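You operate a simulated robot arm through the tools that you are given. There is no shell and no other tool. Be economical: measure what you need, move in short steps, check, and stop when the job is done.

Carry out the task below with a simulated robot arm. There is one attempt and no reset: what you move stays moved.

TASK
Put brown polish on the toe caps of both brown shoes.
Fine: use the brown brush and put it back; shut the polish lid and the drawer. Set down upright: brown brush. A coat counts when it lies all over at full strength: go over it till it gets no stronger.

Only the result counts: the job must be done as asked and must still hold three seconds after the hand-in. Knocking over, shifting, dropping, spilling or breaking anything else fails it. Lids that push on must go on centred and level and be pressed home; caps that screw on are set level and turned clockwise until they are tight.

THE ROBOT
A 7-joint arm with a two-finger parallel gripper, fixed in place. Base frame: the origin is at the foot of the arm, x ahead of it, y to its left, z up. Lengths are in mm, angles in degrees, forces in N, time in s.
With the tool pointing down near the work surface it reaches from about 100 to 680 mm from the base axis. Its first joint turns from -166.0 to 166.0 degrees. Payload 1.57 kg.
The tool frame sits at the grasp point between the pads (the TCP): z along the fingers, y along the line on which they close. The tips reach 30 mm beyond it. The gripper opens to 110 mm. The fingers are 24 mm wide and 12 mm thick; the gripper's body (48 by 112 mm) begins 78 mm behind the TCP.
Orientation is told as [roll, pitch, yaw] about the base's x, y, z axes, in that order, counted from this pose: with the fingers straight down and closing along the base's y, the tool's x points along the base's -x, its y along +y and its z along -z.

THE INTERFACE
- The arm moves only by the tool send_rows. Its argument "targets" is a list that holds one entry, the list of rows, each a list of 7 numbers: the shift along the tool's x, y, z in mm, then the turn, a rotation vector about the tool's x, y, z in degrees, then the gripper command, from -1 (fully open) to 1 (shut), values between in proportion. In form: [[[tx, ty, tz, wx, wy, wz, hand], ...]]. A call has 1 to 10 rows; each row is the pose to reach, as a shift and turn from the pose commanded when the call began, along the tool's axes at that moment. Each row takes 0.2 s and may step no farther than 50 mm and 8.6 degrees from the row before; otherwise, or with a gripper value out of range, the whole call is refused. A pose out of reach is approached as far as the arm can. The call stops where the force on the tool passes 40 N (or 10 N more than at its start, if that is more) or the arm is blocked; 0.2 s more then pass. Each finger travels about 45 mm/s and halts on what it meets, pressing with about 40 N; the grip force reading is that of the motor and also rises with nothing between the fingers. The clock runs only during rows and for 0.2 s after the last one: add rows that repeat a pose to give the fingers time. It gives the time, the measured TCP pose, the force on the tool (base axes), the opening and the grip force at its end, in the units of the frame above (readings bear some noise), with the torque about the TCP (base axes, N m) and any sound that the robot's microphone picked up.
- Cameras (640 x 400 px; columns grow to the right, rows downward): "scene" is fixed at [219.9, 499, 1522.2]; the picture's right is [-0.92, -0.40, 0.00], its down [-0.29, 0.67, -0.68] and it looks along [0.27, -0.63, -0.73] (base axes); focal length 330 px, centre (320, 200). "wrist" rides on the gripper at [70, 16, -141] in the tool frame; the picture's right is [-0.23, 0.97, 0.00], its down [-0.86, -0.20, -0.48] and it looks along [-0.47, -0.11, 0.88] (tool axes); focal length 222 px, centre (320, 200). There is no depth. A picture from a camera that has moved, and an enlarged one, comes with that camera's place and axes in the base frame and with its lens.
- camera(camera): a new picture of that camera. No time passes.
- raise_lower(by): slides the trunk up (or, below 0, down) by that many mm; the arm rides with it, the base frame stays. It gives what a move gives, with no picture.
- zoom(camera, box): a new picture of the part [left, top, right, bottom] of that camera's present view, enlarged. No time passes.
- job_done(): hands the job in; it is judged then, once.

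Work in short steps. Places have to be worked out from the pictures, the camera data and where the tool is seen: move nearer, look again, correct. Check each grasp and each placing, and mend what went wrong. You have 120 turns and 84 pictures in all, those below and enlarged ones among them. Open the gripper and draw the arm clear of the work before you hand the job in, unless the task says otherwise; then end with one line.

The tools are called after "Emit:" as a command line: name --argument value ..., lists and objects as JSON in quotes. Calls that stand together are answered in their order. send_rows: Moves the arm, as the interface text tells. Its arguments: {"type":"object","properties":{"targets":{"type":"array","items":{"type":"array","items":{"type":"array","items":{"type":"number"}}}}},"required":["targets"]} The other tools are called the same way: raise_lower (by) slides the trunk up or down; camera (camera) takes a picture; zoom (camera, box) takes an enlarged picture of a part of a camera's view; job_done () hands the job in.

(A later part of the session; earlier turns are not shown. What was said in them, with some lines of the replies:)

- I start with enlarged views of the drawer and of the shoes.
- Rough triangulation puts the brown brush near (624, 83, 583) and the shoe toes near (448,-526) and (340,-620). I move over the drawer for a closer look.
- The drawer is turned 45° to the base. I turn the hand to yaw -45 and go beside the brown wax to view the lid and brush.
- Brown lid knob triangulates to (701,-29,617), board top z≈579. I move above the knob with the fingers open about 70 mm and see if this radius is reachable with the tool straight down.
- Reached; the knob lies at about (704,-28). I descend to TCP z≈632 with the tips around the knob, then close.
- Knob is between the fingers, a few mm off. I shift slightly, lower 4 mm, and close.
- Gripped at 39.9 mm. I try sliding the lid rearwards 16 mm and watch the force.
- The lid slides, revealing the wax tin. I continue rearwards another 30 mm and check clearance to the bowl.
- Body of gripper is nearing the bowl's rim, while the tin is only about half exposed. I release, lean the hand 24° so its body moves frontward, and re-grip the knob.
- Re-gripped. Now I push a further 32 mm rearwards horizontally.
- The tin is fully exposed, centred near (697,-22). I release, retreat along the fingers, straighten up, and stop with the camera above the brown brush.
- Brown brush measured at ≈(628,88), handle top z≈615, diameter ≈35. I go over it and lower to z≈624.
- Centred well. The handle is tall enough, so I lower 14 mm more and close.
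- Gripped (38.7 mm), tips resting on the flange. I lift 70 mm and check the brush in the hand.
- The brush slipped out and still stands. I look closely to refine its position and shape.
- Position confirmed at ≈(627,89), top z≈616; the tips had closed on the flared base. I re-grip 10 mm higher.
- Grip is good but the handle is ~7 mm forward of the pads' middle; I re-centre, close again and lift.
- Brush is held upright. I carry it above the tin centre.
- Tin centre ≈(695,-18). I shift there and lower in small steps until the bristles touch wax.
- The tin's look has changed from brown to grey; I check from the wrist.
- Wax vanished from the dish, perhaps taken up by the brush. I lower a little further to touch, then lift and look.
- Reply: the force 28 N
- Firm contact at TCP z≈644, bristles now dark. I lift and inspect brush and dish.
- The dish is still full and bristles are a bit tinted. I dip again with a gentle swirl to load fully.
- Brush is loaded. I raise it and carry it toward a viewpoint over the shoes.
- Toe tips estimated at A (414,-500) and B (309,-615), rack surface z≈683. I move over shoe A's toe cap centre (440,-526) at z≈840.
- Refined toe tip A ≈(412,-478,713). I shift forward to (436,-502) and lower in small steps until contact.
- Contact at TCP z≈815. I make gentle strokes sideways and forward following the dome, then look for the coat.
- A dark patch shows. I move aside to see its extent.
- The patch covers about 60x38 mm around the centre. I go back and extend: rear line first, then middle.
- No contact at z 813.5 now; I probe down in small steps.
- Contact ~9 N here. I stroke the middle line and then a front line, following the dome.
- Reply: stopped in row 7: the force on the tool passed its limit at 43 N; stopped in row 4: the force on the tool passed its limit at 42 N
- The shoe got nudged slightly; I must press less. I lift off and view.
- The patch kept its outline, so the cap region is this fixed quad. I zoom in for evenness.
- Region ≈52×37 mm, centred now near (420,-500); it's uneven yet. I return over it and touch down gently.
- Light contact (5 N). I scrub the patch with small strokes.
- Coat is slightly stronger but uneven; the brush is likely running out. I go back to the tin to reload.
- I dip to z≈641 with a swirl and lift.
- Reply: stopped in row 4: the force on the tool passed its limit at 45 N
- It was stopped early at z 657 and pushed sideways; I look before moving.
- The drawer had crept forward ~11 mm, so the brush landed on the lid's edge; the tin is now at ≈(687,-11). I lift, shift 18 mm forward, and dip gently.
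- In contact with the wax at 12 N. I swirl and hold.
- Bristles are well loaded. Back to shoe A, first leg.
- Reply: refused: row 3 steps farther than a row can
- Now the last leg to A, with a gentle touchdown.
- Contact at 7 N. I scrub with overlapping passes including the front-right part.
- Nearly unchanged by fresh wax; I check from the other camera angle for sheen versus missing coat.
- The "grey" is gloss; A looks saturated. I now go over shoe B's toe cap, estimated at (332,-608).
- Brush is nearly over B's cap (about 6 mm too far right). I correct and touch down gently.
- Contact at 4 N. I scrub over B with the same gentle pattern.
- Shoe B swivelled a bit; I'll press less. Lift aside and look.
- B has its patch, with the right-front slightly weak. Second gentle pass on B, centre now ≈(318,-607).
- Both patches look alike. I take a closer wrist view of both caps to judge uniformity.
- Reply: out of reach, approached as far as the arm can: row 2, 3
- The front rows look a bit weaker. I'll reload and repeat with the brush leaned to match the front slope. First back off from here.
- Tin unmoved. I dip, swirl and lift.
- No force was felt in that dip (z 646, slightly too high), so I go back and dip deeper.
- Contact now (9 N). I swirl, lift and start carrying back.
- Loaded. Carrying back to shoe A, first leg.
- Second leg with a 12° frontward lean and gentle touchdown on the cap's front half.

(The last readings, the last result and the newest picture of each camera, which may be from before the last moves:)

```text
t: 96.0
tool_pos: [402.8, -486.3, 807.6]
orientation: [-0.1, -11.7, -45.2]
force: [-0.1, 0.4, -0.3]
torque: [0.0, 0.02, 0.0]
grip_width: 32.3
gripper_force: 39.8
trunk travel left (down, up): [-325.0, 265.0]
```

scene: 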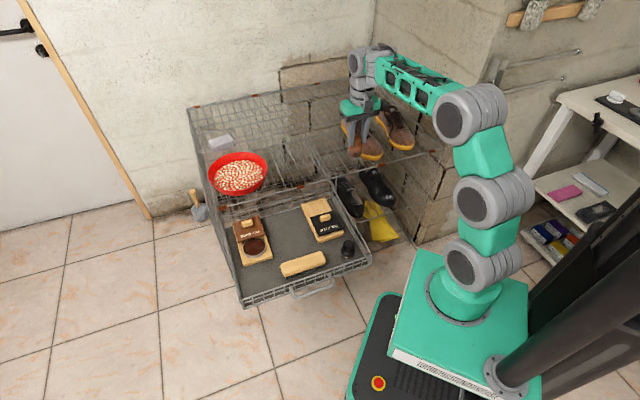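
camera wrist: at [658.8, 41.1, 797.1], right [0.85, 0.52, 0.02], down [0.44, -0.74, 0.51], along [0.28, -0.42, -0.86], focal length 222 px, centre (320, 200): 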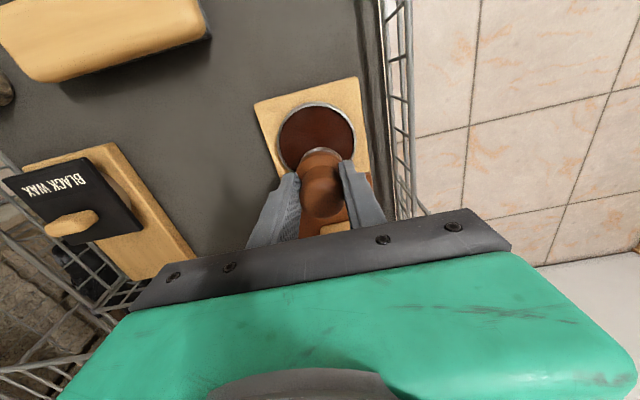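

Emit:
send_rows --targets '[[[0, 0, 1.5, 0, 0, 0, 1], [0, 0, 3, 0, 0, 0, 1], [0, 0, 4.5, 0, 0, 0, 1]]]'

Emit:
zoom --camera "scene" --box '[345, 110, 425, 166]'

```text
t: 96.8
tool_pos: [404.8, -487.0, 803.9]
orientation: [-0.2, -11.9, -45.3]
force: [-2.0, 1.9, 6.2]
torque: [0.01, 0.01, -0.01]
grip_width: 32.5
gripper_force: 39.4
trunk travel left (down, up): [-325.0, 265.0]
```

```text
7.14 times, centred on (385, 138) of scene
camera zoom: at [219.9, 499.0, 1522.2], right [-0.92, -0.4, 0.0], down [-0.29, 0.67, -0.68], along [0.27, -0.63, -0.73], focal length 2356 px, centre (-144, 643)
```

zoom: 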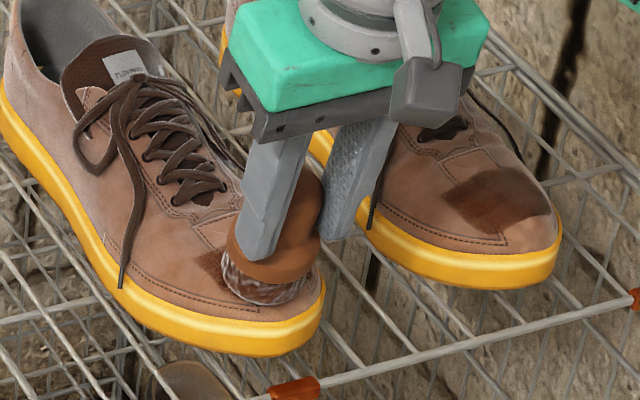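

Flush 6 N contact. I scrub the front half of A in the leaned plane, working rearward too.

Emit:
send_rows --targets '[[[0, 7, 0.5, 0, 0, 0, 1], [0, 14, 1.5, 0, 0, 0, 1], [-6, 7, 1, 0, 0, 0, 1], [-6, -7, 1, 0, 0, 0, 1], [-2, -14, 1.5, 0, 0, 0, 1], [2, -7, 0.5, 0, 0, 0, 1], [2, 5, 0.5, 0, 0, 0, 1], [-8, 10, 1.8, 0, 0, 0, 1], [-10, 0, 1.8, 0, 0, 0, 1], [-10, -12, 2, 0, 0, 0, 1]]]'

Emit:
send_rows --targets '[[[2, 5, -0.3, 0, 0, 0, 1], [8, 12, -1, 0, 0, 0, 1], [8, 20, -0.5, 0, 0, 0, 1], [0, 22, 0, 0, 0, 0, 1], [0, 12, -0.5, 0, 0, 0, 1], [0, 12, -40, 0, 0, 0, 1], [0, -30, -45, 0, 0, 0, 1], [0, -75, -45, 0, 0, 0, 1], [0, -120, -45, 0, 0, 0, 1]]]'

Emit:
zoom --camera "scene" --box '[354, 130, 394, 158]'

```text
t: 98.7
tool_pos: [416.3, -483.4, 804.5]
orientation: [-0.1, -11.5, -45.3]
force: [-8.2, 2.9, 14.0]
torque: [-0.27, 0.39, -0.17]
grip_width: 32.2
gripper_force: 39.8
trunk travel left (down, up): [-325.0, 265.0]
stopped in row 9: the force on the tool passed its limit at 43 N (the readings are from after the stop); the commanded pose is now the measured one
```

```text
t: 100.7
tool_pos: [325.8, -565.6, 844.2]
orientation: [-0.1, -11.3, -45.1]
force: [-0.3, -0.1, -1.1]
torque: [-0.01, 0.05, 0.0]
grip_width: 32.5
gripper_force: 40.4
trunk travel left (down, up): [-325.0, 265.0]
```

```text
14.29 times, centred on (374, 144) of scene
camera zoom: at [219.9, 499.0, 1522.2], right [-0.92, -0.4, 0.0], down [-0.29, 0.67, -0.68], along [0.27, -0.63, -0.73], focal length 4712 px, centre (-451, 1000)
```

zoom: 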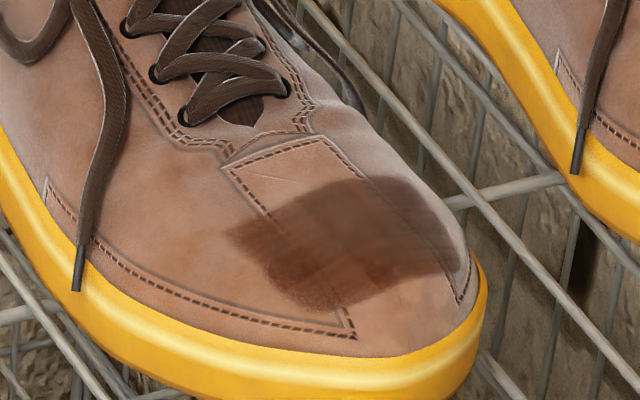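

A's front-middle got darker, so it wasn't saturated before. I now do shoe B with the same lean.

Emit:
send_rows --targets '[[[0, -30, 0, 0, 0, 0, 1], [3, -39.6, 24, 0, 0, 0, 1], [4, -39.6, 35, 0, 0, 0, 1], [4, -39.6, 37.5, 0, 0, 0, 1], [4, -39.6, 39.5, 0, 0, 0, 1], [4, -39.6, 41, 0, 0, 0, 1]]]'

Emit:
zoom --camera "scene" --box '[355, 105, 435, 161]'

```text
t: 102.1
tool_pos: [299.5, -592.3, 805.5]
orientation: [0.0, -11.4, -45.3]
force: [-2.0, 1.7, 1.5]
torque: [0.06, 0.09, -0.06]
grip_width: 32.4
gripper_force: 39.5
trunk travel left (down, up): [-325.0, 265.0]
```

```text
7.14 times, centred on (395, 133) of scene
camera zoom: at [219.9, 499.0, 1522.2], right [-0.92, -0.4, 0.0], down [-0.29, 0.67, -0.68], along [0.27, -0.63, -0.73], focal length 2356 px, centre (-216, 679)
```

zoom: 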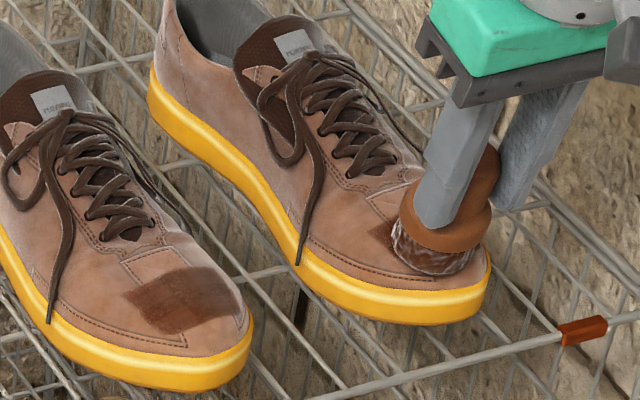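

On target, light contact. I scrub B, extending more to the left edge.

Emit:
send_rows --targets '[[[0, 0, 1.5, 0, 0, 0, 1], [0, 8, 2, 0, 0, 0, 1], [-2, 17, 2.5, 0, 0, 0, 1], [-8, 17, 3, 0, 0, 0, 1], [-8, 6, 2.5, 0, 0, 0, 1], [-6, -6, 2.3, 0, 0, 0, 1], [0, -7, 2, 0, 0, 0, 1], [3, 4, 1.8, 0, 0, 0, 1], [0, 14, 2.3, 0, 0, 0, 1], [-6, 20, 3, 0, 0, 0, 1]]]'

```text
t: 104.3
tool_pos: [317.9, -583.4, 803.0]
orientation: [-0.1, -11.3, -45.3]
force: [-0.4, 0.7, -1.0]
torque: [0.01, 0.01, 0.01]
grip_width: 32.2
gripper_force: 39.9
trunk travel left (down, up): [-325.0, 265.0]
```

The left side slopes away, so I lean the brush sideways 12° too and probe the left edge.

Emit:
send_rows --targets '[[[0, 0, -6, 0, 0, 0, 1], [2, 5, -6, 6, 0, 0, 1], [2, 10, -6, 12, 0, 0, 1], [2, 10, 0, 12, 0, 0, 1], [2, 10, 2, 12, 0, 0, 1], [2, 10, 3.5, 12, 0, 0, 1]]]'

Emit:
zoom --camera "scene" --box '[355, 105, 435, 161]'

```text
t: 105.7
tool_pos: [325.1, -575.4, 799.6]
orientation: [-12.1, -11.3, -45.3]
force: [-0.5, 0.2, -1.0]
torque: [0.03, 0.0, -0.01]
grip_width: 31.9
gripper_force: 40.1
trunk travel left (down, up): [-325.0, 265.0]
```

```text
7.14 times, centred on (395, 133) of scene
camera zoom: at [219.9, 499.0, 1522.2], right [-0.92, -0.4, 0.0], down [-0.29, 0.67, -0.68], along [0.27, -0.63, -0.73], focal length 2356 px, centre (-216, 679)
```

zoom: 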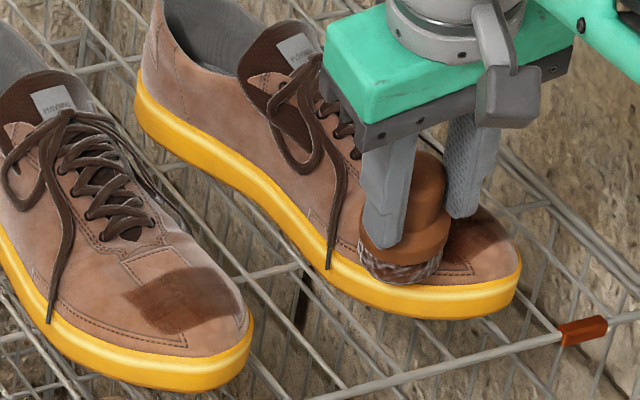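

Shoe B swivelled again under the strokes. I lift off clear and look before continuing with dabs rather than strokes.

Emit:
send_rows --targets '[[[0, 0, -30, 0, 0, 0, 1], [0, 20, -60, -6, 0, 0, 1], [0, 60, -60, -12, 0, 0, 1], [0, 105, -60, -12, 0, 0, 1]]]'

Emit:
zoom --camera "scene" --box '[360, 110, 430, 158]'

```text
t: 106.7
tool_pos: [400.3, -487.5, 834.1]
orientation: [-0.1, -11.5, -45.3]
force: [-0.2, -0.5, -1.0]
torque: [0.04, 0.0, 0.04]
grip_width: 32.1
gripper_force: 40.7
trunk travel left (down, up): [-325.0, 265.0]
```

```text
8.33 times, centred on (395, 134) of scene
camera zoom: at [219.9, 499.0, 1522.2], right [-0.92, -0.4, 0.0], down [-0.29, 0.67, -0.68], along [0.27, -0.63, -0.73], focal length 2748 px, centre (-305, 750)
```

zoom: 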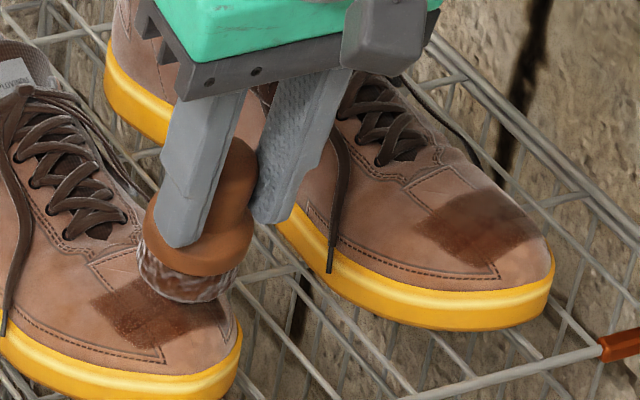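

B looks even now; A's left strip is weaker. I dab A's left edge with a sideways lean.

Emit:
send_rows --targets '[[[-8, 13, 0, 5, 0, 0, 1], [-16, 26, 3, 10, 0, 0, 1], [-14, 26, 22, 10, 0, 0, 1], [-13, 26, 30, 10, 0, 0, 1], [-13, 26, 33, 10, 0, 0, 1], [-13, 26, 35, 10, 0, 0, 1], [-13, 26, 37, 10, 0, 0, 1]]]'

```text
t: 108.3
tool_pos: [433.6, -485.8, 803.5]
orientation: [-10.1, -11.6, -45.2]
force: [-4.4, 7.1, 13.0]
torque: [0.03, 0.43, -0.16]
grip_width: 32.2
gripper_force: 40.4
trunk travel left (down, up): [-325.0, 265.0]
```

Contact. Small rubs of ±5 mm on this spot, then lift to the side.

Emit:
send_rows --targets '[[[0, 0, -2, 0, 0, 0, 1], [4, 0, -1.5, 0, 0, 0, 1], [8, 0, -1, 0, 0, 0, 1], [4, 0, -1.5, 0, 0, 0, 1], [-4, 0, -2, 0, 0, 0, 1], [0, 0, -2, 0, 0, 0, 1], [4, 0, -2, 0, 0, 0, 1], [0, 0, -30, 0, 0, 0, 1], [0, 40, -50, -5, 0, 0, 1], [0, 85, -50, -10, 0, 0, 1]]]'

Emit:
zoom --camera "scene" --box '[350, 110, 430, 164]'

```text
t: 110.5
tool_pos: [494.4, -413.2, 836.5]
orientation: [-0.2, -11.3, -45.4]
force: [0.1, 0.2, 0.2]
torque: [0.01, 0.05, -0.01]
grip_width: 32.2
gripper_force: 39.9
trunk travel left (down, up): [-325.0, 265.0]
```

```text
7.41 times, centred on (390, 137) of scene
camera zoom: at [219.9, 499.0, 1522.2], right [-0.92, -0.4, 0.0], down [-0.29, 0.67, -0.68], along [0.27, -0.63, -0.73], focal length 2443 px, centre (-198, 667)
```

zoom: 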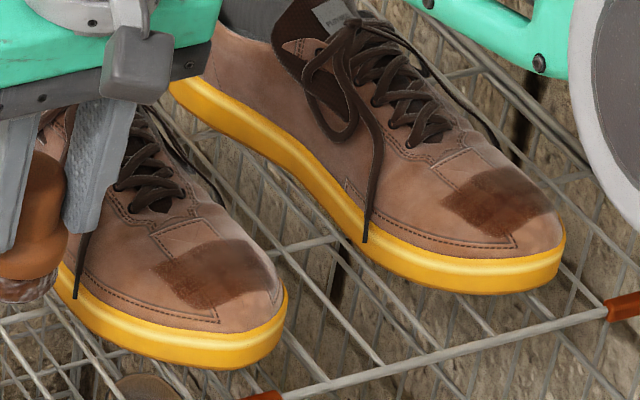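

Emit:
zoom --camera "scene" --box '[364, 138, 388, 154]'

Emit:
zoom --camera "scene" --box '[402, 126, 426, 146]'

```text
16.00 times, centred on (376, 146) of scene
camera zoom: at [219.9, 499.0, 1522.2], right [-0.92, -0.4, 0.0], down [-0.29, 0.67, -0.68], along [0.27, -0.63, -0.73], focal length 5277 px, centre (-576, 1064)
```

zoom: 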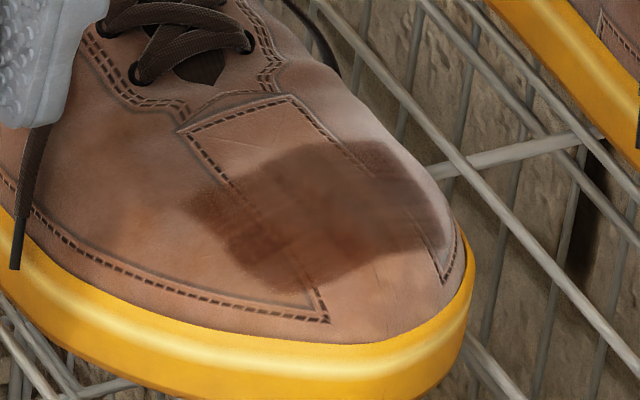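

```text
16.00 times, centred on (414, 136) of scene
camera zoom: at [219.9, 499.0, 1522.2], right [-0.92, -0.4, 0.0], down [-0.29, 0.67, -0.68], along [0.27, -0.63, -0.73], focal length 5277 px, centre (-1184, 1224)
```

zoom: 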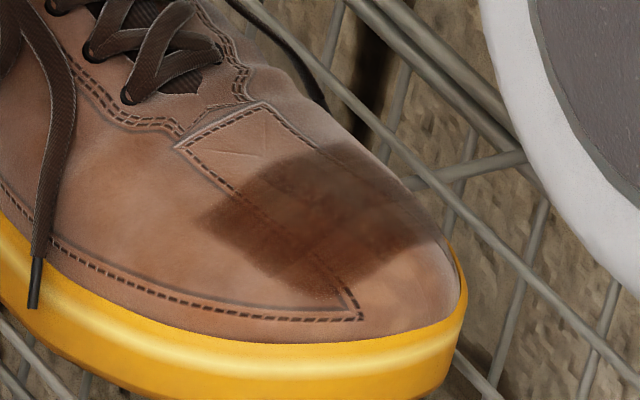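

Slight unevenness remains on B's right/front. I go dab there with a slight lean to the right side.

Emit:
send_rows --targets '[[[1, -43, 0, 0, 0, 0, 1], [2, -86, 0, 0, 0, 0, 1], [3, -129, 0, 0, 0, 0, 1], [4, -172, 0, 0, 0, 0, 1], [5, -215, 0, 0, 0, 0, 1], [6, -258, 0, -3, 0, 0, 1], [7, -300, 5, -6, 0, 0, 1], [13, -300, 26, -6, 0, 0, 1], [13, -300, 30, -6, 0, 0, 1]]]'

Emit:
send_rows --targets '[[[0, 0, 2, 0, 0, 0, 1], [0, 0, 3.5, 0, 0, 0, 1], [0, 0, 5, 0, 0, 0, 1]]]'

Emit:
zoom --camera "scene" --box '[370, 105, 440, 153]'

```text
t: 112.5
tool_pos: [277.1, -621.0, 805.7]
orientation: [5.6, -11.6, -45.2]
force: [-3.8, 6.8, 12.5]
torque: [0.3, -0.04, 0.12]
grip_width: 32.1
gripper_force: 40.2
trunk travel left (down, up): [-325.0, 265.0]
```

```text
t: 113.3
tool_pos: [276.8, -622.5, 805.4]
orientation: [5.6, -11.9, -45.3]
force: [-7.9, 6.2, 36.5]
torque: [-0.08, -0.26, 0.04]
grip_width: 32.3
gripper_force: 40.2
trunk travel left (down, up): [-325.0, 265.0]
```

```text
8.33 times, centred on (405, 129) of scene
camera zoom: at [219.9, 499.0, 1522.2], right [-0.92, -0.4, 0.0], down [-0.29, 0.67, -0.68], along [0.27, -0.63, -0.73], focal length 2748 px, centre (-388, 792)
```

zoom: 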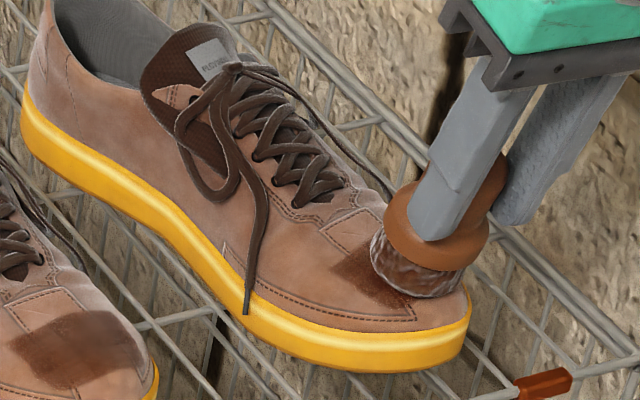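

Well placed but pressing 36 N; I ease off and rub along the shoe's length, then step left and repeat.

Emit:
send_rows --targets '[[[0, 0, -5, 0, 0, 0, 1], [-5, 0, -4.5, 0, 0, 0, 1], [4, 0, -4.5, 0, 0, 0, 1], [-4, 0, -4.5, 0, 0, 0, 1], [0, 0, -9, 0, 0, 0, 1], [0, 10, -9, 3, 0, 0, 1], [0, 10, -3.5, 6, 0, 0, 1], [-6, 10, -3, 6, 0, 0, 1], [4, 10, -3, 6, 0, 0, 1], [-4, 10, -3, 6, 0, 0, 1]]]'

```text
t: 115.5
tool_pos: [284.3, -615.2, 805.3]
orientation: [-0.2, -11.3, -45.4]
force: [-8.7, 12.8, 24.6]
torque: [0.3, 0.22, -0.02]
grip_width: 32.1
gripper_force: 39.7
trunk travel left (down, up): [-325.0, 265.0]
```

Now I lift and look at B from clear.

Emit:
send_rows --targets '[[[0, 0, -25, 0, 0, 0, 1], [0, 30, -45, 0, 0, 0, 1], [0, 75, -45, 0, 0, 0, 1], [0, 120, -45, 0, 0, 0, 1], [0, 165, -45, 0, 0, 0, 1]]]'

Emit:
zoom --camera "scene" --box '[396, 120, 432, 146]'

```text
t: 116.7
tool_pos: [400.3, -495.9, 847.0]
orientation: [0.0, -11.4, -45.2]
force: [-0.6, 0.4, -0.9]
torque: [0.03, 0.03, 0.02]
grip_width: 32.2
gripper_force: 40.0
trunk travel left (down, up): [-325.0, 265.0]
```

```text
15.38 times, centred on (414, 133) of scene
camera zoom: at [219.9, 499.0, 1522.2], right [-0.92, -0.4, 0.0], down [-0.29, 0.67, -0.68], along [0.27, -0.63, -0.73], focal length 5074 px, centre (-1126, 1231)
```

zoom: 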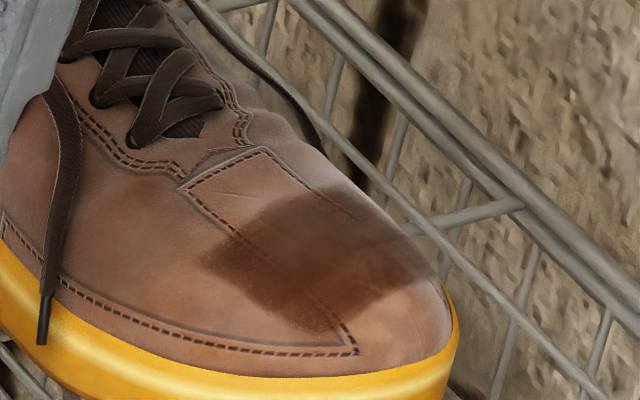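

B is nearly uniform. While over A, I dab A's right side with a slight lean.

Emit:
send_rows --targets '[[[0, -5, 0, -3, 0, 0, 1], [-2, -10, 0, -6, 0, 0, 1], [2, -10, 20, -6, 0, 0, 1], [6, -10, 34, -6, 0, 0, 1], [6, -10, 38, -6, 0, 0, 1], [6, -10, 40, -6, 0, 0, 1]]]'

```text
t: 118.1
tool_pos: [392.9, -504.7, 806.2]
orientation: [5.9, -11.4, -45.3]
force: [0.6, -0.5, -1.1]
torque: [-0.01, 0.02, -0.04]
grip_width: 32.4
gripper_force: 39.8
trunk travel left (down, up): [-325.0, 265.0]
```

Emit:
send_rows --targets '[[[0, 0, 2, 0, 0, 0, 1], [0, 0, 4, 0, 0, 0, 1], [-5, 0, 4.5, 0, 0, 0, 1], [4, 0, 4.5, 0, 0, 0, 1], [-4, 0, 4.5, 0, 0, 0, 1], [0, 0, 0, 3, 0, 0, 1], [0, 11, 0, 6, 0, 0, 1], [0, 11, 4, 6, 0, 0, 1], [5, 11, 4.5, 6, 0, 0, 1], [-4, 11, 4.5, 6, 0, 0, 1]]]'

```text
t: 120.3
tool_pos: [402.0, -497.6, 804.4]
orientation: [-0.1, -11.4, -45.4]
force: [-6.4, 5.6, 7.0]
torque: [0.22, 0.23, 0.02]
grip_width: 32.1
gripper_force: 40.3
trunk travel left (down, up): [-325.0, 265.0]
```

A rubbed at 7–10 N. Now B's left edge with the leftward lean.

Emit:
send_rows --targets '[[[-8, 0, -39, 0, 0, 0, 1], [-9, -45, -39, 0, 0, 0, 1], [-12, -90, -39, 5, 0, 0, 1], [-18, -130, -39, 10, 0, 0, 1], [-14, -138, -18, 10, 0, 0, 1], [-11, -138, -5, 10, 0, 0, 1], [-11, -138, -2, 10, 0, 0, 1], [-11, -138, 0, 10, 0, 0, 1]]]'

```text
t: 122.1
tool_pos: [313.8, -602.1, 806.9]
orientation: [-10.2, -11.3, -45.3]
force: [0.3, 0.1, -0.6]
torque: [0.03, 0.02, 0.04]
grip_width: 32.5
gripper_force: 39.8
trunk travel left (down, up): [-325.0, 265.0]
```

Emit:
send_rows --targets '[[[0, 0, 2, 0, 0, 0, 1], [0, 0, 4, 0, 0, 0, 1], [0, 0, 5.5, 0, 0, 0, 1]]]'

```text
t: 122.9
tool_pos: [313.9, -604.4, 803.9]
orientation: [-10.2, -11.3, -45.1]
force: [0.3, 2.6, 3.0]
torque: [0.1, 0.02, -0.04]
grip_width: 32.4
gripper_force: 40.5
trunk travel left (down, up): [-325.0, 265.0]
```

Contact 4 N. Small lengthwise rubs with slightly more pressure, then lift clear and inspect both.

Emit:
send_rows --targets '[[[0, 0, 1.5, 0, 0, 0, 1], [5, 0, 2, 0, 0, 0, 1], [-5, 0, 1.5, 0, 0, 0, 1], [5, 0, 2, 0, 0, 0, 1], [-3, 0, 1.5, 0, 0, 0, 1], [0, 0, -30, 0, 0, 0, 1], [0, 40, -45, -5, 0, 0, 1], [0, 85, -45, -10, 0, 0, 1], [0, 130, -45, -10, 0, 0, 1], [0, 178, -45, -10, 0, 0, 1]]]'

Emit:
send_rows --targets '[[[0, 45, 0, 0, 0, 0, 1], [0, 90, 0, 0, 0, 0, 1]]]'

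Emit:
zoom --camera "scene" --box '[358, 118, 430, 162]'

```text
t: 125.1
tool_pos: [443.6, -473.7, 817.4]
orientation: [-0.1, -11.4, -45.2]
force: [0.0, -0.2, -0.1]
torque: [0.0, 0.0, -0.02]
grip_width: 32.2
gripper_force: 40.0
trunk travel left (down, up): [-325.0, 265.0]
```

```text
t: 125.7
tool_pos: [506.9, -410.2, 816.7]
orientation: [-0.1, -11.2, -45.2]
force: [0.2, 0.8, 0.1]
torque: [0.02, 0.01, 0.01]
grip_width: 32.2
gripper_force: 40.2
trunk travel left (down, up): [-325.0, 265.0]
```

```text
8.89 times, centred on (394, 140) of scene
camera zoom: at [219.9, 499.0, 1522.2], right [-0.92, -0.4, 0.0], down [-0.29, 0.67, -0.68], along [0.27, -0.63, -0.73], focal length 2932 px, centre (-338, 733)
```

zoom: 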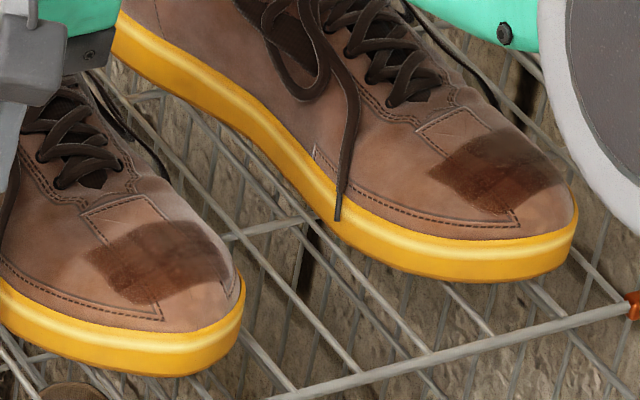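

Both caps are now dark and even. I head back to the drawer to put the brush down, straightening the hand on the way.

Emit:
send_rows --targets '[[[0, 40, 0, 0, 5.6, 0, 1], [0, 84, 0, 0, 11.2, 0, 1], [21.6, 126, -4.3, 0, 11.2, 0, 1], [43, 168, -8.5, 0, 11.2, 0, 1], [64.7, 210, -12.8, 0, 11.2, 0, 1], [86, 252, -17, 0, 11.2, 0, 1], [108, 294, -21, 0, 11.2, 0, 1], [129.5, 336, -25.6, 0, 11.2, 0, 1], [151, 378, -30, 0, 11.2, 0, 1], [172.7, 420, -34, 0, 11.2, 0, 1]]]'

```text
t: 127.9
tool_pos: [679.8, 10.4, 812.4]
orientation: [-0.1, -0.1, -45.3]
force: [0.1, -0.7, -0.5]
torque: [0.03, 0.01, -0.03]
grip_width: 32.4
gripper_force: 40.1
trunk travel left (down, up): [-325.0, 265.0]
```

Now over the brush's place, lowering to z≈640, then a picture to verify before setting down.

Emit:
send_rows --targets '[[[36, 6, 20, 0, 0, 0, 1], [72, 12, 40, 0, 0, 0, 1], [108, 19, 60, 0, 0, 0, 1], [108.6, 19, 100, 0, 0, 0, 1], [108.6, 19, 140, 0, 0, 0, 1], [108.6, 19, 172, 0, 0, 0, 1], [108.6, 19, 172, 0, 0, 0, 1]]]'

Emit:
camera --camera "wrist"

```text
t: 129.5
tool_pos: [618.5, 100.5, 637.7]
orientation: [-0.1, -0.2, -45.4]
force: [-0.1, -0.7, -1.0]
torque: [0.01, 0.01, 0.02]
grip_width: 32.2
gripper_force: 40.4
trunk travel left (down, up): [-325.0, 265.0]
```

```text
3 pictures are left
camera wrist: at [581.1, 161.9, 779.2], right [0.85, 0.52, 0.0], down [0.46, -0.75, 0.48], along [0.25, -0.41, -0.88], focal length 222 px, centre (320, 200)
```

wrist: 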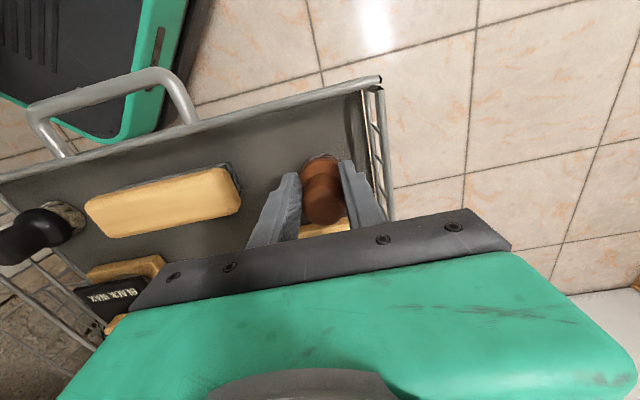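

Position relative to the drawer matches the original. Lowering in small steps to seat the brush.

Emit:
send_rows --targets '[[[0, 0, 10, 0, 0, 0, 1], [0, 0, 14, 0, 0, 0, 1], [0, 0, 16, 0, 0, 0, 1], [0, 0, 18, 0, 0, 0, 1], [0, 0, 19, 0, 0, 0, 1]]]'

```text
t: 130.7
tool_pos: [617.7, 100.1, 620.1]
orientation: [0.0, -0.2, -45.4]
force: [0.4, -0.2, -0.2]
torque: [0.0, 0.0, 0.01]
grip_width: 32.2
gripper_force: 40.0
trunk travel left (down, up): [-325.0, 265.0]
```

Emit:
send_rows --targets '[[[0, 0, 1, 0, 0, 0, 1], [0, 0, 2, 0, 0, 0, 1], [0, 0, 3, 0, 0, 0, 1]]]'

```text
t: 131.5
tool_pos: [617.4, 99.3, 617.4]
orientation: [-0.1, -0.3, -45.3]
force: [-0.4, -0.4, -0.4]
torque: [0.03, 0.0, 0.02]
grip_width: 32.0
gripper_force: 40.3
trunk travel left (down, up): [-325.0, 265.0]
```

Emit:
send_rows --targets '[[[0, 0, 1, 0, 0, 0, 1], [0, 0, 2, 0, 0, 0, 1], [0, 0, 3, 0, 0, 0, 1], [0, 0, 4, 0, 0, 0, 1]]]'

```text
t: 132.5
tool_pos: [617.8, 98.8, 617.1]
orientation: [0.0, -0.3, -45.4]
force: [-4.6, -2.5, 23.7]
torque: [-0.26, 0.39, 0.0]
grip_width: 31.9
gripper_force: 39.5
trunk travel left (down, up): [-325.0, 265.0]
```

Seated at z≈617.4. I relieve pressure, open, and lift straight off.

Emit:
send_rows --targets '[[[0, 0, -3.5, 0, 0, 0, 1], [0, 0, -3.5, 0, 0, 0, 1], [0, 0, -3.5, 0, 0, 0, 0.2], [0, 0, -3.5, 0, 0, 0, -0.1], [0, 0, -3.5, 0, 0, 0, -0.2], [0, 0, -3.5, 0, 0, 0, -0.2], [0, 0, -30, 0, 0, 0, -0.2], [0, 0, -75, 0, 0, 0, -0.2], [0, 0, -115, 0, 0, 0, -0.2]]]'

```text
t: 134.5
tool_pos: [619.9, 100.0, 728.3]
orientation: [-0.2, -0.1, -45.3]
force: [0.6, 0.8, -0.2]
torque: [-0.01, 0.03, 0.0]
grip_width: 66.1
gripper_force: 0.0
trunk travel left (down, up): [-325.0, 265.0]
```

Brush released. Next the lid: I approach the knob with the same 24° lean, stopping 60 mm short, and look.

Emit:
send_rows --targets '[[[-40, -6, 0, 0, 0, 0, -0.2], [-80, -12, 0, 0, -8, 0, -0.2], [-120, -18, 5, 0, -16, 0, -0.2], [-160, -24, 15, 0, -24, 0, -0.2], [-184, -29, 39, 0, -24, 0, -0.2], [-184, -29, 39, 0, -24, 0, -0.2]]]'

Emit:
camera --camera "wrist"

```text
t: 135.9
tool_pos: [727.1, -51.1, 692.0]
orientation: [-0.1, -24.2, -45.3]
force: [0.4, -1.0, 0.2]
torque: [0.0, -0.02, 0.0]
grip_width: 65.8
gripper_force: 0.0
trunk travel left (down, up): [-325.0, 265.0]
```

```text
2 pictures are left
camera wrist: at [654.5, 46.7, 791.2], right [0.84, 0.54, 0.09], down [0.27, -0.55, 0.79], along [0.47, -0.64, -0.61], focal length 222 px, centre (320, 200)
```

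wrist: 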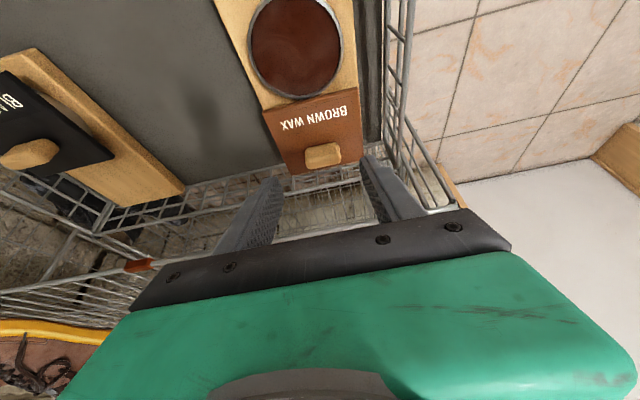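

Knob measured at (754,-75), as predicted. I advance 64 mm along the fingers and close on it.

Emit:
send_rows --targets '[[[-0.5, 1, 25, 0, 0, 0, -0.2], [-1, 2.7, 48, 0, 0, 0, -0.2], [-1.2, 2.7, 58, 0, 0, 0, -0.2], [-1.2, 2.7, 64, 0, 0, 0, -0.2], [-1.2, 2.7, 64, 0, 0, 0, 0.3], [-1.2, 2.7, 64, 0, 0, 0, 1], [-1.2, 2.7, 64, 0, 0, 0, 1], [-1.2, 2.7, 64, 0, 0, 0, 1]]]'

```text
t: 137.7
tool_pos: [748.5, -69.4, 631.3]
orientation: [-0.3, -24.1, -45.3]
force: [-3.1, -3.4, 1.6]
torque: [-0.16, 0.14, 0.05]
grip_width: 40.0
gripper_force: 34.9
trunk travel left (down, up): [-325.0, 265.0]
```

Gripped. I pull the lid frontwards 60 mm and watch the force.

Emit:
send_rows --targets '[[[7.3, 0, -3.3, 0, 0, 0, 1], [14.6, 0, -6.5, 0, 0, 0, 1], [21.9, 0, -9.8, 0, 0, 0, 1], [29.2, 0, -13, 0, 0, 0, 1], [36.6, 0, -16.3, 0, 0, 0, 1], [43.9, 0, -19.5, 0, 0, 0, 1], [54.8, 0, -24.4, 0, 0, 0, 1], [54.8, 0, -24.4, 0, 0, 0, 1]]]'

```text
t: 139.5
tool_pos: [704.5, -25.1, 631.2]
orientation: [-0.2, -24.1, -45.1]
force: [-5.2, -3.6, -10.1]
torque: [-0.06, 0.11, 0.17]
grip_width: 39.5
gripper_force: 45.1
trunk travel left (down, up): [-325.0, 265.0]
```

Sliding smoothly; the remaining ≈17 mm in small steps.

Emit:
send_rows --targets '[[[3.6, 0, -1.6, 0, 0, 0, 1], [7.3, 0, -3.2, 0, 0, 0, 1], [11, 0, -4.9, 0, 0, 0, 1], [14.6, 0, -6.5, 0, 0, 0, 1], [16.4, 0, -7.3, 0, 0, 0, 1], [16.4, 0, -7.3, 0, 0, 0, 1]]]'

Emit:
zoom --camera "scene" --box '[215, 205, 305, 295]'

```text
t: 140.9
tool_pos: [692.0, -13.4, 630.3]
orientation: [-0.2, -24.0, -45.1]
force: [-6.6, -6.0, -12.8]
torque: [0.07, 0.51, -0.15]
grip_width: 39.8
gripper_force: 45.1
trunk travel left (down, up): [-325.0, 265.0]
```

```text
4.44 times, centred on (260, 250) of scene
camera zoom: at [219.9, 499.0, 1522.2], right [-0.92, -0.4, 0.0], down [-0.29, 0.67, -0.68], along [0.27, -0.63, -0.73], focal length 1466 px, centre (587, -22)
```

zoom: 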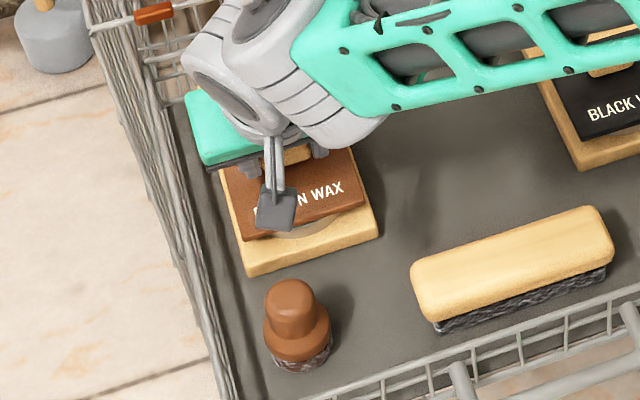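

Brush stands upright. The lid still needs ~8 mm more; no end stop felt yet, so I pull on in small steps (and ease 2 mm down).

Emit:
send_rows --targets '[[[1, 0, 1, 0, 0, 0, 1], [3, 0, 0.7, 0, 0, 0, 1], [5, 0, 0, 0, 0, 0, 1], [7, 0, -1, 0, 0, 0, 1], [8.5, 0, -1.6, 0, 0, 0, 1], [8.5, 0, -1.6, 0, 0, 0, 1]]]'

```text
t: 142.3
tool_pos: [687.2, -9.3, 632.2]
orientation: [0.0, -24.4, -45.4]
force: [0.4, -21.0, -1.9]
torque: [-0.27, 0.6, 0.29]
grip_width: 39.8
gripper_force: 44.9
trunk travel left (down, up): [-325.0, 265.0]
```

Resistance of 15 N shows the end stop is near; a small extra pull to confirm.

Emit:
send_rows --targets '[[[1.5, 0, -0.7, 0, 0, 0, 1], [3, 0, -1.3, 0, 0, 0, 1], [4, 0, -1.8, 0, 0, 0, 1]]]'

```text
t: 143.0
tool_pos: [688.0, -8.5, 631.1]
orientation: [0.0, -24.8, -45.7]
force: [13.6, -25.0, -11.8]
torque: [-1.11, -0.58, 0.22]
grip_width: 39.7
gripper_force: 44.6
trunk travel left (down, up): [-325.0, 265.0]
stopped in row 3: the force on the tool passed its limit at 41 N (the readings are from after the stop); the commanded pose is now the measured one
```

Hard stop confirmed: the lid is shut. I release and retreat up and front, straightening the hand.

Emit:
send_rows --targets '[[[0, 0, 0, 0, 0, 0, -0.2], [0, 0, 0, 0, 0, 0, -0.2], [0, 0, 0, 0, 0, 0, -0.2], [0, 0, -30, 0, 0, 0, -0.2], [0, 0, -60, 0, 0, 0, -0.2], [27, 0, -95, 0, 8, 0, -0.2], [54, 0, -129, 0, 16, 0, -0.2], [81.6, 0, -163, 0, 24.5, 0, -0.2], [81.6, 0, -163, 0, 24.5, 0, 1], [81.6, 0, -163, 0, 24.5, 0, 1]]]'

```text
t: 145.2
tool_pos: [586.2, 95.1, 745.7]
orientation: [0.2, 0.0, -45.4]
force: [-1.0, 0.3, 0.9]
torque: [-0.01, -0.01, 0.0]
grip_width: 13.8
gripper_force: 0.1
trunk travel left (down, up): [-325.0, 265.0]
```

Now to a spot ahead of the drawer handle (407,81), still high.

Emit:
send_rows --targets '[[[29, -34, 0, 0, 0, 0, 1], [58, -68, 0, 0, 0, 0, 1], [87, -102, 0, 0, 0, 0, 1], [115.7, -137, 0, 0, 0, 0, 1], [115.7, -137, 40, 0, 0, 0, 1], [115.7, -137, 40, 0, 0, 0, 1]]]'

Emit:
camera --camera "scene"

```text
t: 146.6
tool_pos: [409.3, 83.9, 707.2]
orientation: [0.1, -0.2, -45.4]
force: [-0.2, -0.2, 0.5]
torque: [0.0, -0.05, -0.01]
grip_width: 0.0
gripper_force: 21.1
trunk travel left (down, up): [-325.0, 265.0]
```

```text
0 pictures are left
```

scene: 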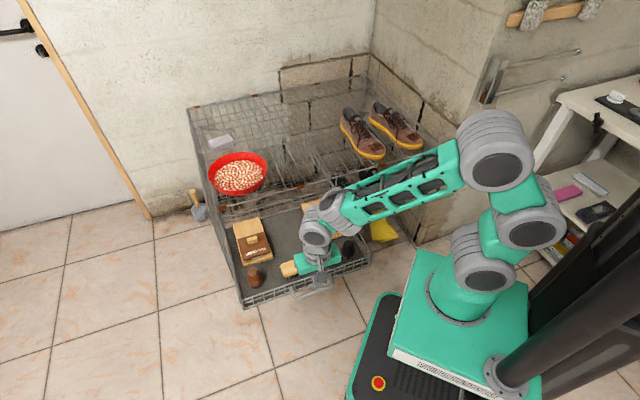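

Picture shows lid shut, brush upright and hand before the handle. I descend to z≈588 in front of the handle.

Emit:
send_rows --targets '[[[0, 0, 35, 0, 0, 0, 1], [0, 0, 70, 0, 0, 0, 1], [0, 0, 100, 0, 0, 0, 1], [0, 0, 120, 0, 0, 0, 1], [0, 0, 120, 0, 0, 0, 1]]]'

```text
t: 147.8
tool_pos: [407.3, 84.0, 585.3]
orientation: [0.1, -0.1, -45.3]
force: [-0.3, -0.5, 0.1]
torque: [0.01, 0.01, -0.04]
grip_width: 0.0
gripper_force: 21.4
trunk travel left (down, up): [-325.0, 265.0]
```

Free descent. I begin pushing rearwards slowly and watch for contact.

Emit:
send_rows --targets '[[[-8, 0, 0, 0, 0, 0, 1], [-16, 0, 0, 0, 0, 0, 1], [-24, 0, 0, 0, 0, 0, 1], [-30, 0, 0, 0, 0, 0, 1], [-36, 0, 0, 0, 0, 0, 1], [-42, 0, 0, 0, 0, 0, 1], [-48, 0, 0, 0, 0, 0, 1], [-54, 0, 0, 0, 0, 0, 1]]]'

```text
t: 149.6
tool_pos: [445.7, 42.1, 586.5]
orientation: [0.1, -0.2, -45.5]
force: [-0.8, 0.6, -2.0]
torque: [-0.01, 0.0, 0.0]
grip_width: 0.1
gripper_force: 21.1
trunk travel left (down, up): [-325.0, 265.0]
```

Emit:
send_rows --targets '[[[-6, 0, 0, 0, 0, 0, 1], [-12, 0, 0, 0, 0, 0, 1], [-18, 0, 0, 0, 0, 0, 1], [-24, 0, 0, 0, 0, 0, 1], [-30, 0, 0, 0, 0, 0, 1]]]'

```text
t: 150.8
tool_pos: [467.6, 20.7, 586.6]
orientation: [0.1, -0.2, -45.4]
force: [-1.3, 0.4, -0.4]
torque: [0.0, 0.04, -0.04]
grip_width: 0.0
gripper_force: 21.7
trunk travel left (down, up): [-325.0, 265.0]
```

Only ~1 N resists, which fits a freely running drawer. I keep pushing slowly until a firm stop.

Emit:
send_rows --targets '[[[-9, 0, 0, 0, 0, 0, 1], [-18, 0, 0, 0, 0, 0, 1], [-27, 0, 0, 0, 0, 0, 1], [-36, 0, 0, 0, 0, 0, 1], [-45, 0, 0, 0, 0, 0, 1], [-54, 0, 0, 0, 0, 0, 1], [-63, 0, 0, 0, 0, 0, 1], [-72, 0, 0, 0, 0, 0, 1], [-81, 0, 0, 0, 0, 0, 1], [-90, 0, 0, 0, 0, 0, 1]]]'

```text
t: 153.0
tool_pos: [531.5, -42.4, 587.1]
orientation: [0.1, -0.1, -45.4]
force: [-0.1, 0.0, 0.0]
torque: [0.0, 0.01, 0.01]
grip_width: 0.1
gripper_force: 20.8
trunk travel left (down, up): [-325.0, 265.0]
```

Emit:
send_rows --targets '[[[-9, 0, 0, 0, 0, 0, 1], [-18, 0, 0, 0, 0, 0, 1], [-27, 0, 0, 0, 0, 0, 1], [-36, 0, 0, 0, 0, 0, 1], [-45, 0, 0, 0, 0, 0, 1], [-54, 0, 0, 0, 0, 0, 1], [-63, 0, 0, 0, 0, 0, 1], [-72, 0, 0, 0, 0, 0, 1], [-81, 0, 0, 0, 0, 0, 1], [-90, 0, 0, 0, 0, 0, 1]]]'

```text
t: 155.2
tool_pos: [593.5, -105.3, 588.0]
orientation: [0.0, -0.2, -45.4]
force: [-0.3, 1.3, -2.1]
torque: [0.04, 0.07, -0.01]
grip_width: 0.0
gripper_force: 20.6
trunk travel left (down, up): [-325.0, 265.0]
```

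Emit:
send_rows --targets '[[[-8, 0, 0, 0, 0, 0, 1], [-16, 0, 0, 0, 0, 0, 1], [-24, 0, 0, 0, 0, 0, 1], [-32, 0, 0, 0, 0, 0, 1], [-40, 0, 0, 0, 0, 0, 1], [-48, 0, 0, 0, 0, 0, 1], [-56, 0, 0, 0, 0, 0, 1], [-62, 0, 0, 0, 0, 0, 1]]]'

```text
t: 157.0
tool_pos: [636.4, -150.8, 585.1]
orientation: [0.2, -0.1, -45.4]
force: [0.1, -0.3, -0.3]
torque: [0.0, -0.04, 0.03]
grip_width: 0.0
gripper_force: 21.2
trunk travel left (down, up): [-325.0, 265.0]
```

Continuing in 4 mm steps toward the expected stop.

Emit:
send_rows --targets '[[[-4, 0, 0, 0, 0, 0, 1], [-8, 0, 0, 0, 0, 0, 1], [-12, 0, 0, 0, 0, 0, 1], [-16, 0, 0, 0, 0, 0, 1], [-20, 0, 0, 0, 0, 0, 1], [-24, 0, 0, 0, 0, 0, 1]]]'

```text
t: 158.1
tool_pos: [645.1, -157.6, 586.4]
orientation: [-0.3, 0.8, -45.1]
force: [-17.1, 15.4, 17.5]
torque: [0.0, -0.04, 0.03]
grip_width: 0.0
gripper_force: 21.2
trunk travel left (down, up): [-325.0, 265.0]
stopped in row 5: the force on the tool passed its limit at 47 N (the readings are from after the stop); the commanded pose is now the measured one
```

Hard stop at x−y≈803, as expected for a shut drawer. One more short push confirms, then I back away.

Emit:
send_rows --targets '[[[-2, 0, 0, 0, 0, 0, 1], [-4, 0, 0, 0, 0, 0, 1], [-5, 0, 0, 0, 0, 0, 1]]]'

```text
t: 158.5
tool_pos: [645.5, -157.4, 586.5]
orientation: [-0.2, 1.1, -44.7]
force: [-14.2, 17.7, 18.9]
torque: [-0.09, -0.03, 0.04]
grip_width: 0.0
gripper_force: 21.2
trunk travel left (down, up): [-325.0, 265.0]
stopped in row 2: the force on the tool passed its limit at 43 N (the readings are from after the stop); the commanded pose is now the measured one
```

Firmly shut. I back off forwards, raise and open the gripper.

Emit:
send_rows --targets '[[[5, 0, 0, 0, 0, 0, 1], [25, 0, 0, 0, 0, 0, 1], [60, 0, 0, 0, 0, 0, 1], [105, 0, 0, 0, 0, 0, 1], [150, 0, 0, 0, 0, 0, 1], [190, 0, -20, 0, 0, 0, 0], [200, 0, -65, 0, 0, 0, -0.5], [200, 0, -110, 0, 0, 0, -0.5], [200, 0, -155, 0, 0, 0, -0.5], [200, 0, -200, 0, 0, 0, -0.5]]]'

```text
t: 160.7
tool_pos: [508.5, -20.5, 789.4]
orientation: [-0.5, 1.1, -45.0]
force: [-0.6, -0.4, 0.0]
torque: [-0.02, 0.01, -0.01]
grip_width: 82.4
gripper_force: 0.1
trunk travel left (down, up): [-325.0, 265.0]
```

The arm is clear and the gripper is open, so I hand in.

Emit:
job_done

```text
The job is handed in.
```

I polished both brown toe caps, put the brown brush back upright in its place, and shut the polish lid and the drawer. Both shoes shifted a little on the rack while I brushed them, the second one by around 20–30 mm. In the last pictures the coat looked dark and even on both toes. I had no pictures left for the end: the drawer is confirmed shut only by a hard stop I felt twice, and I couldn't check that the brush stayed upright as it closed.
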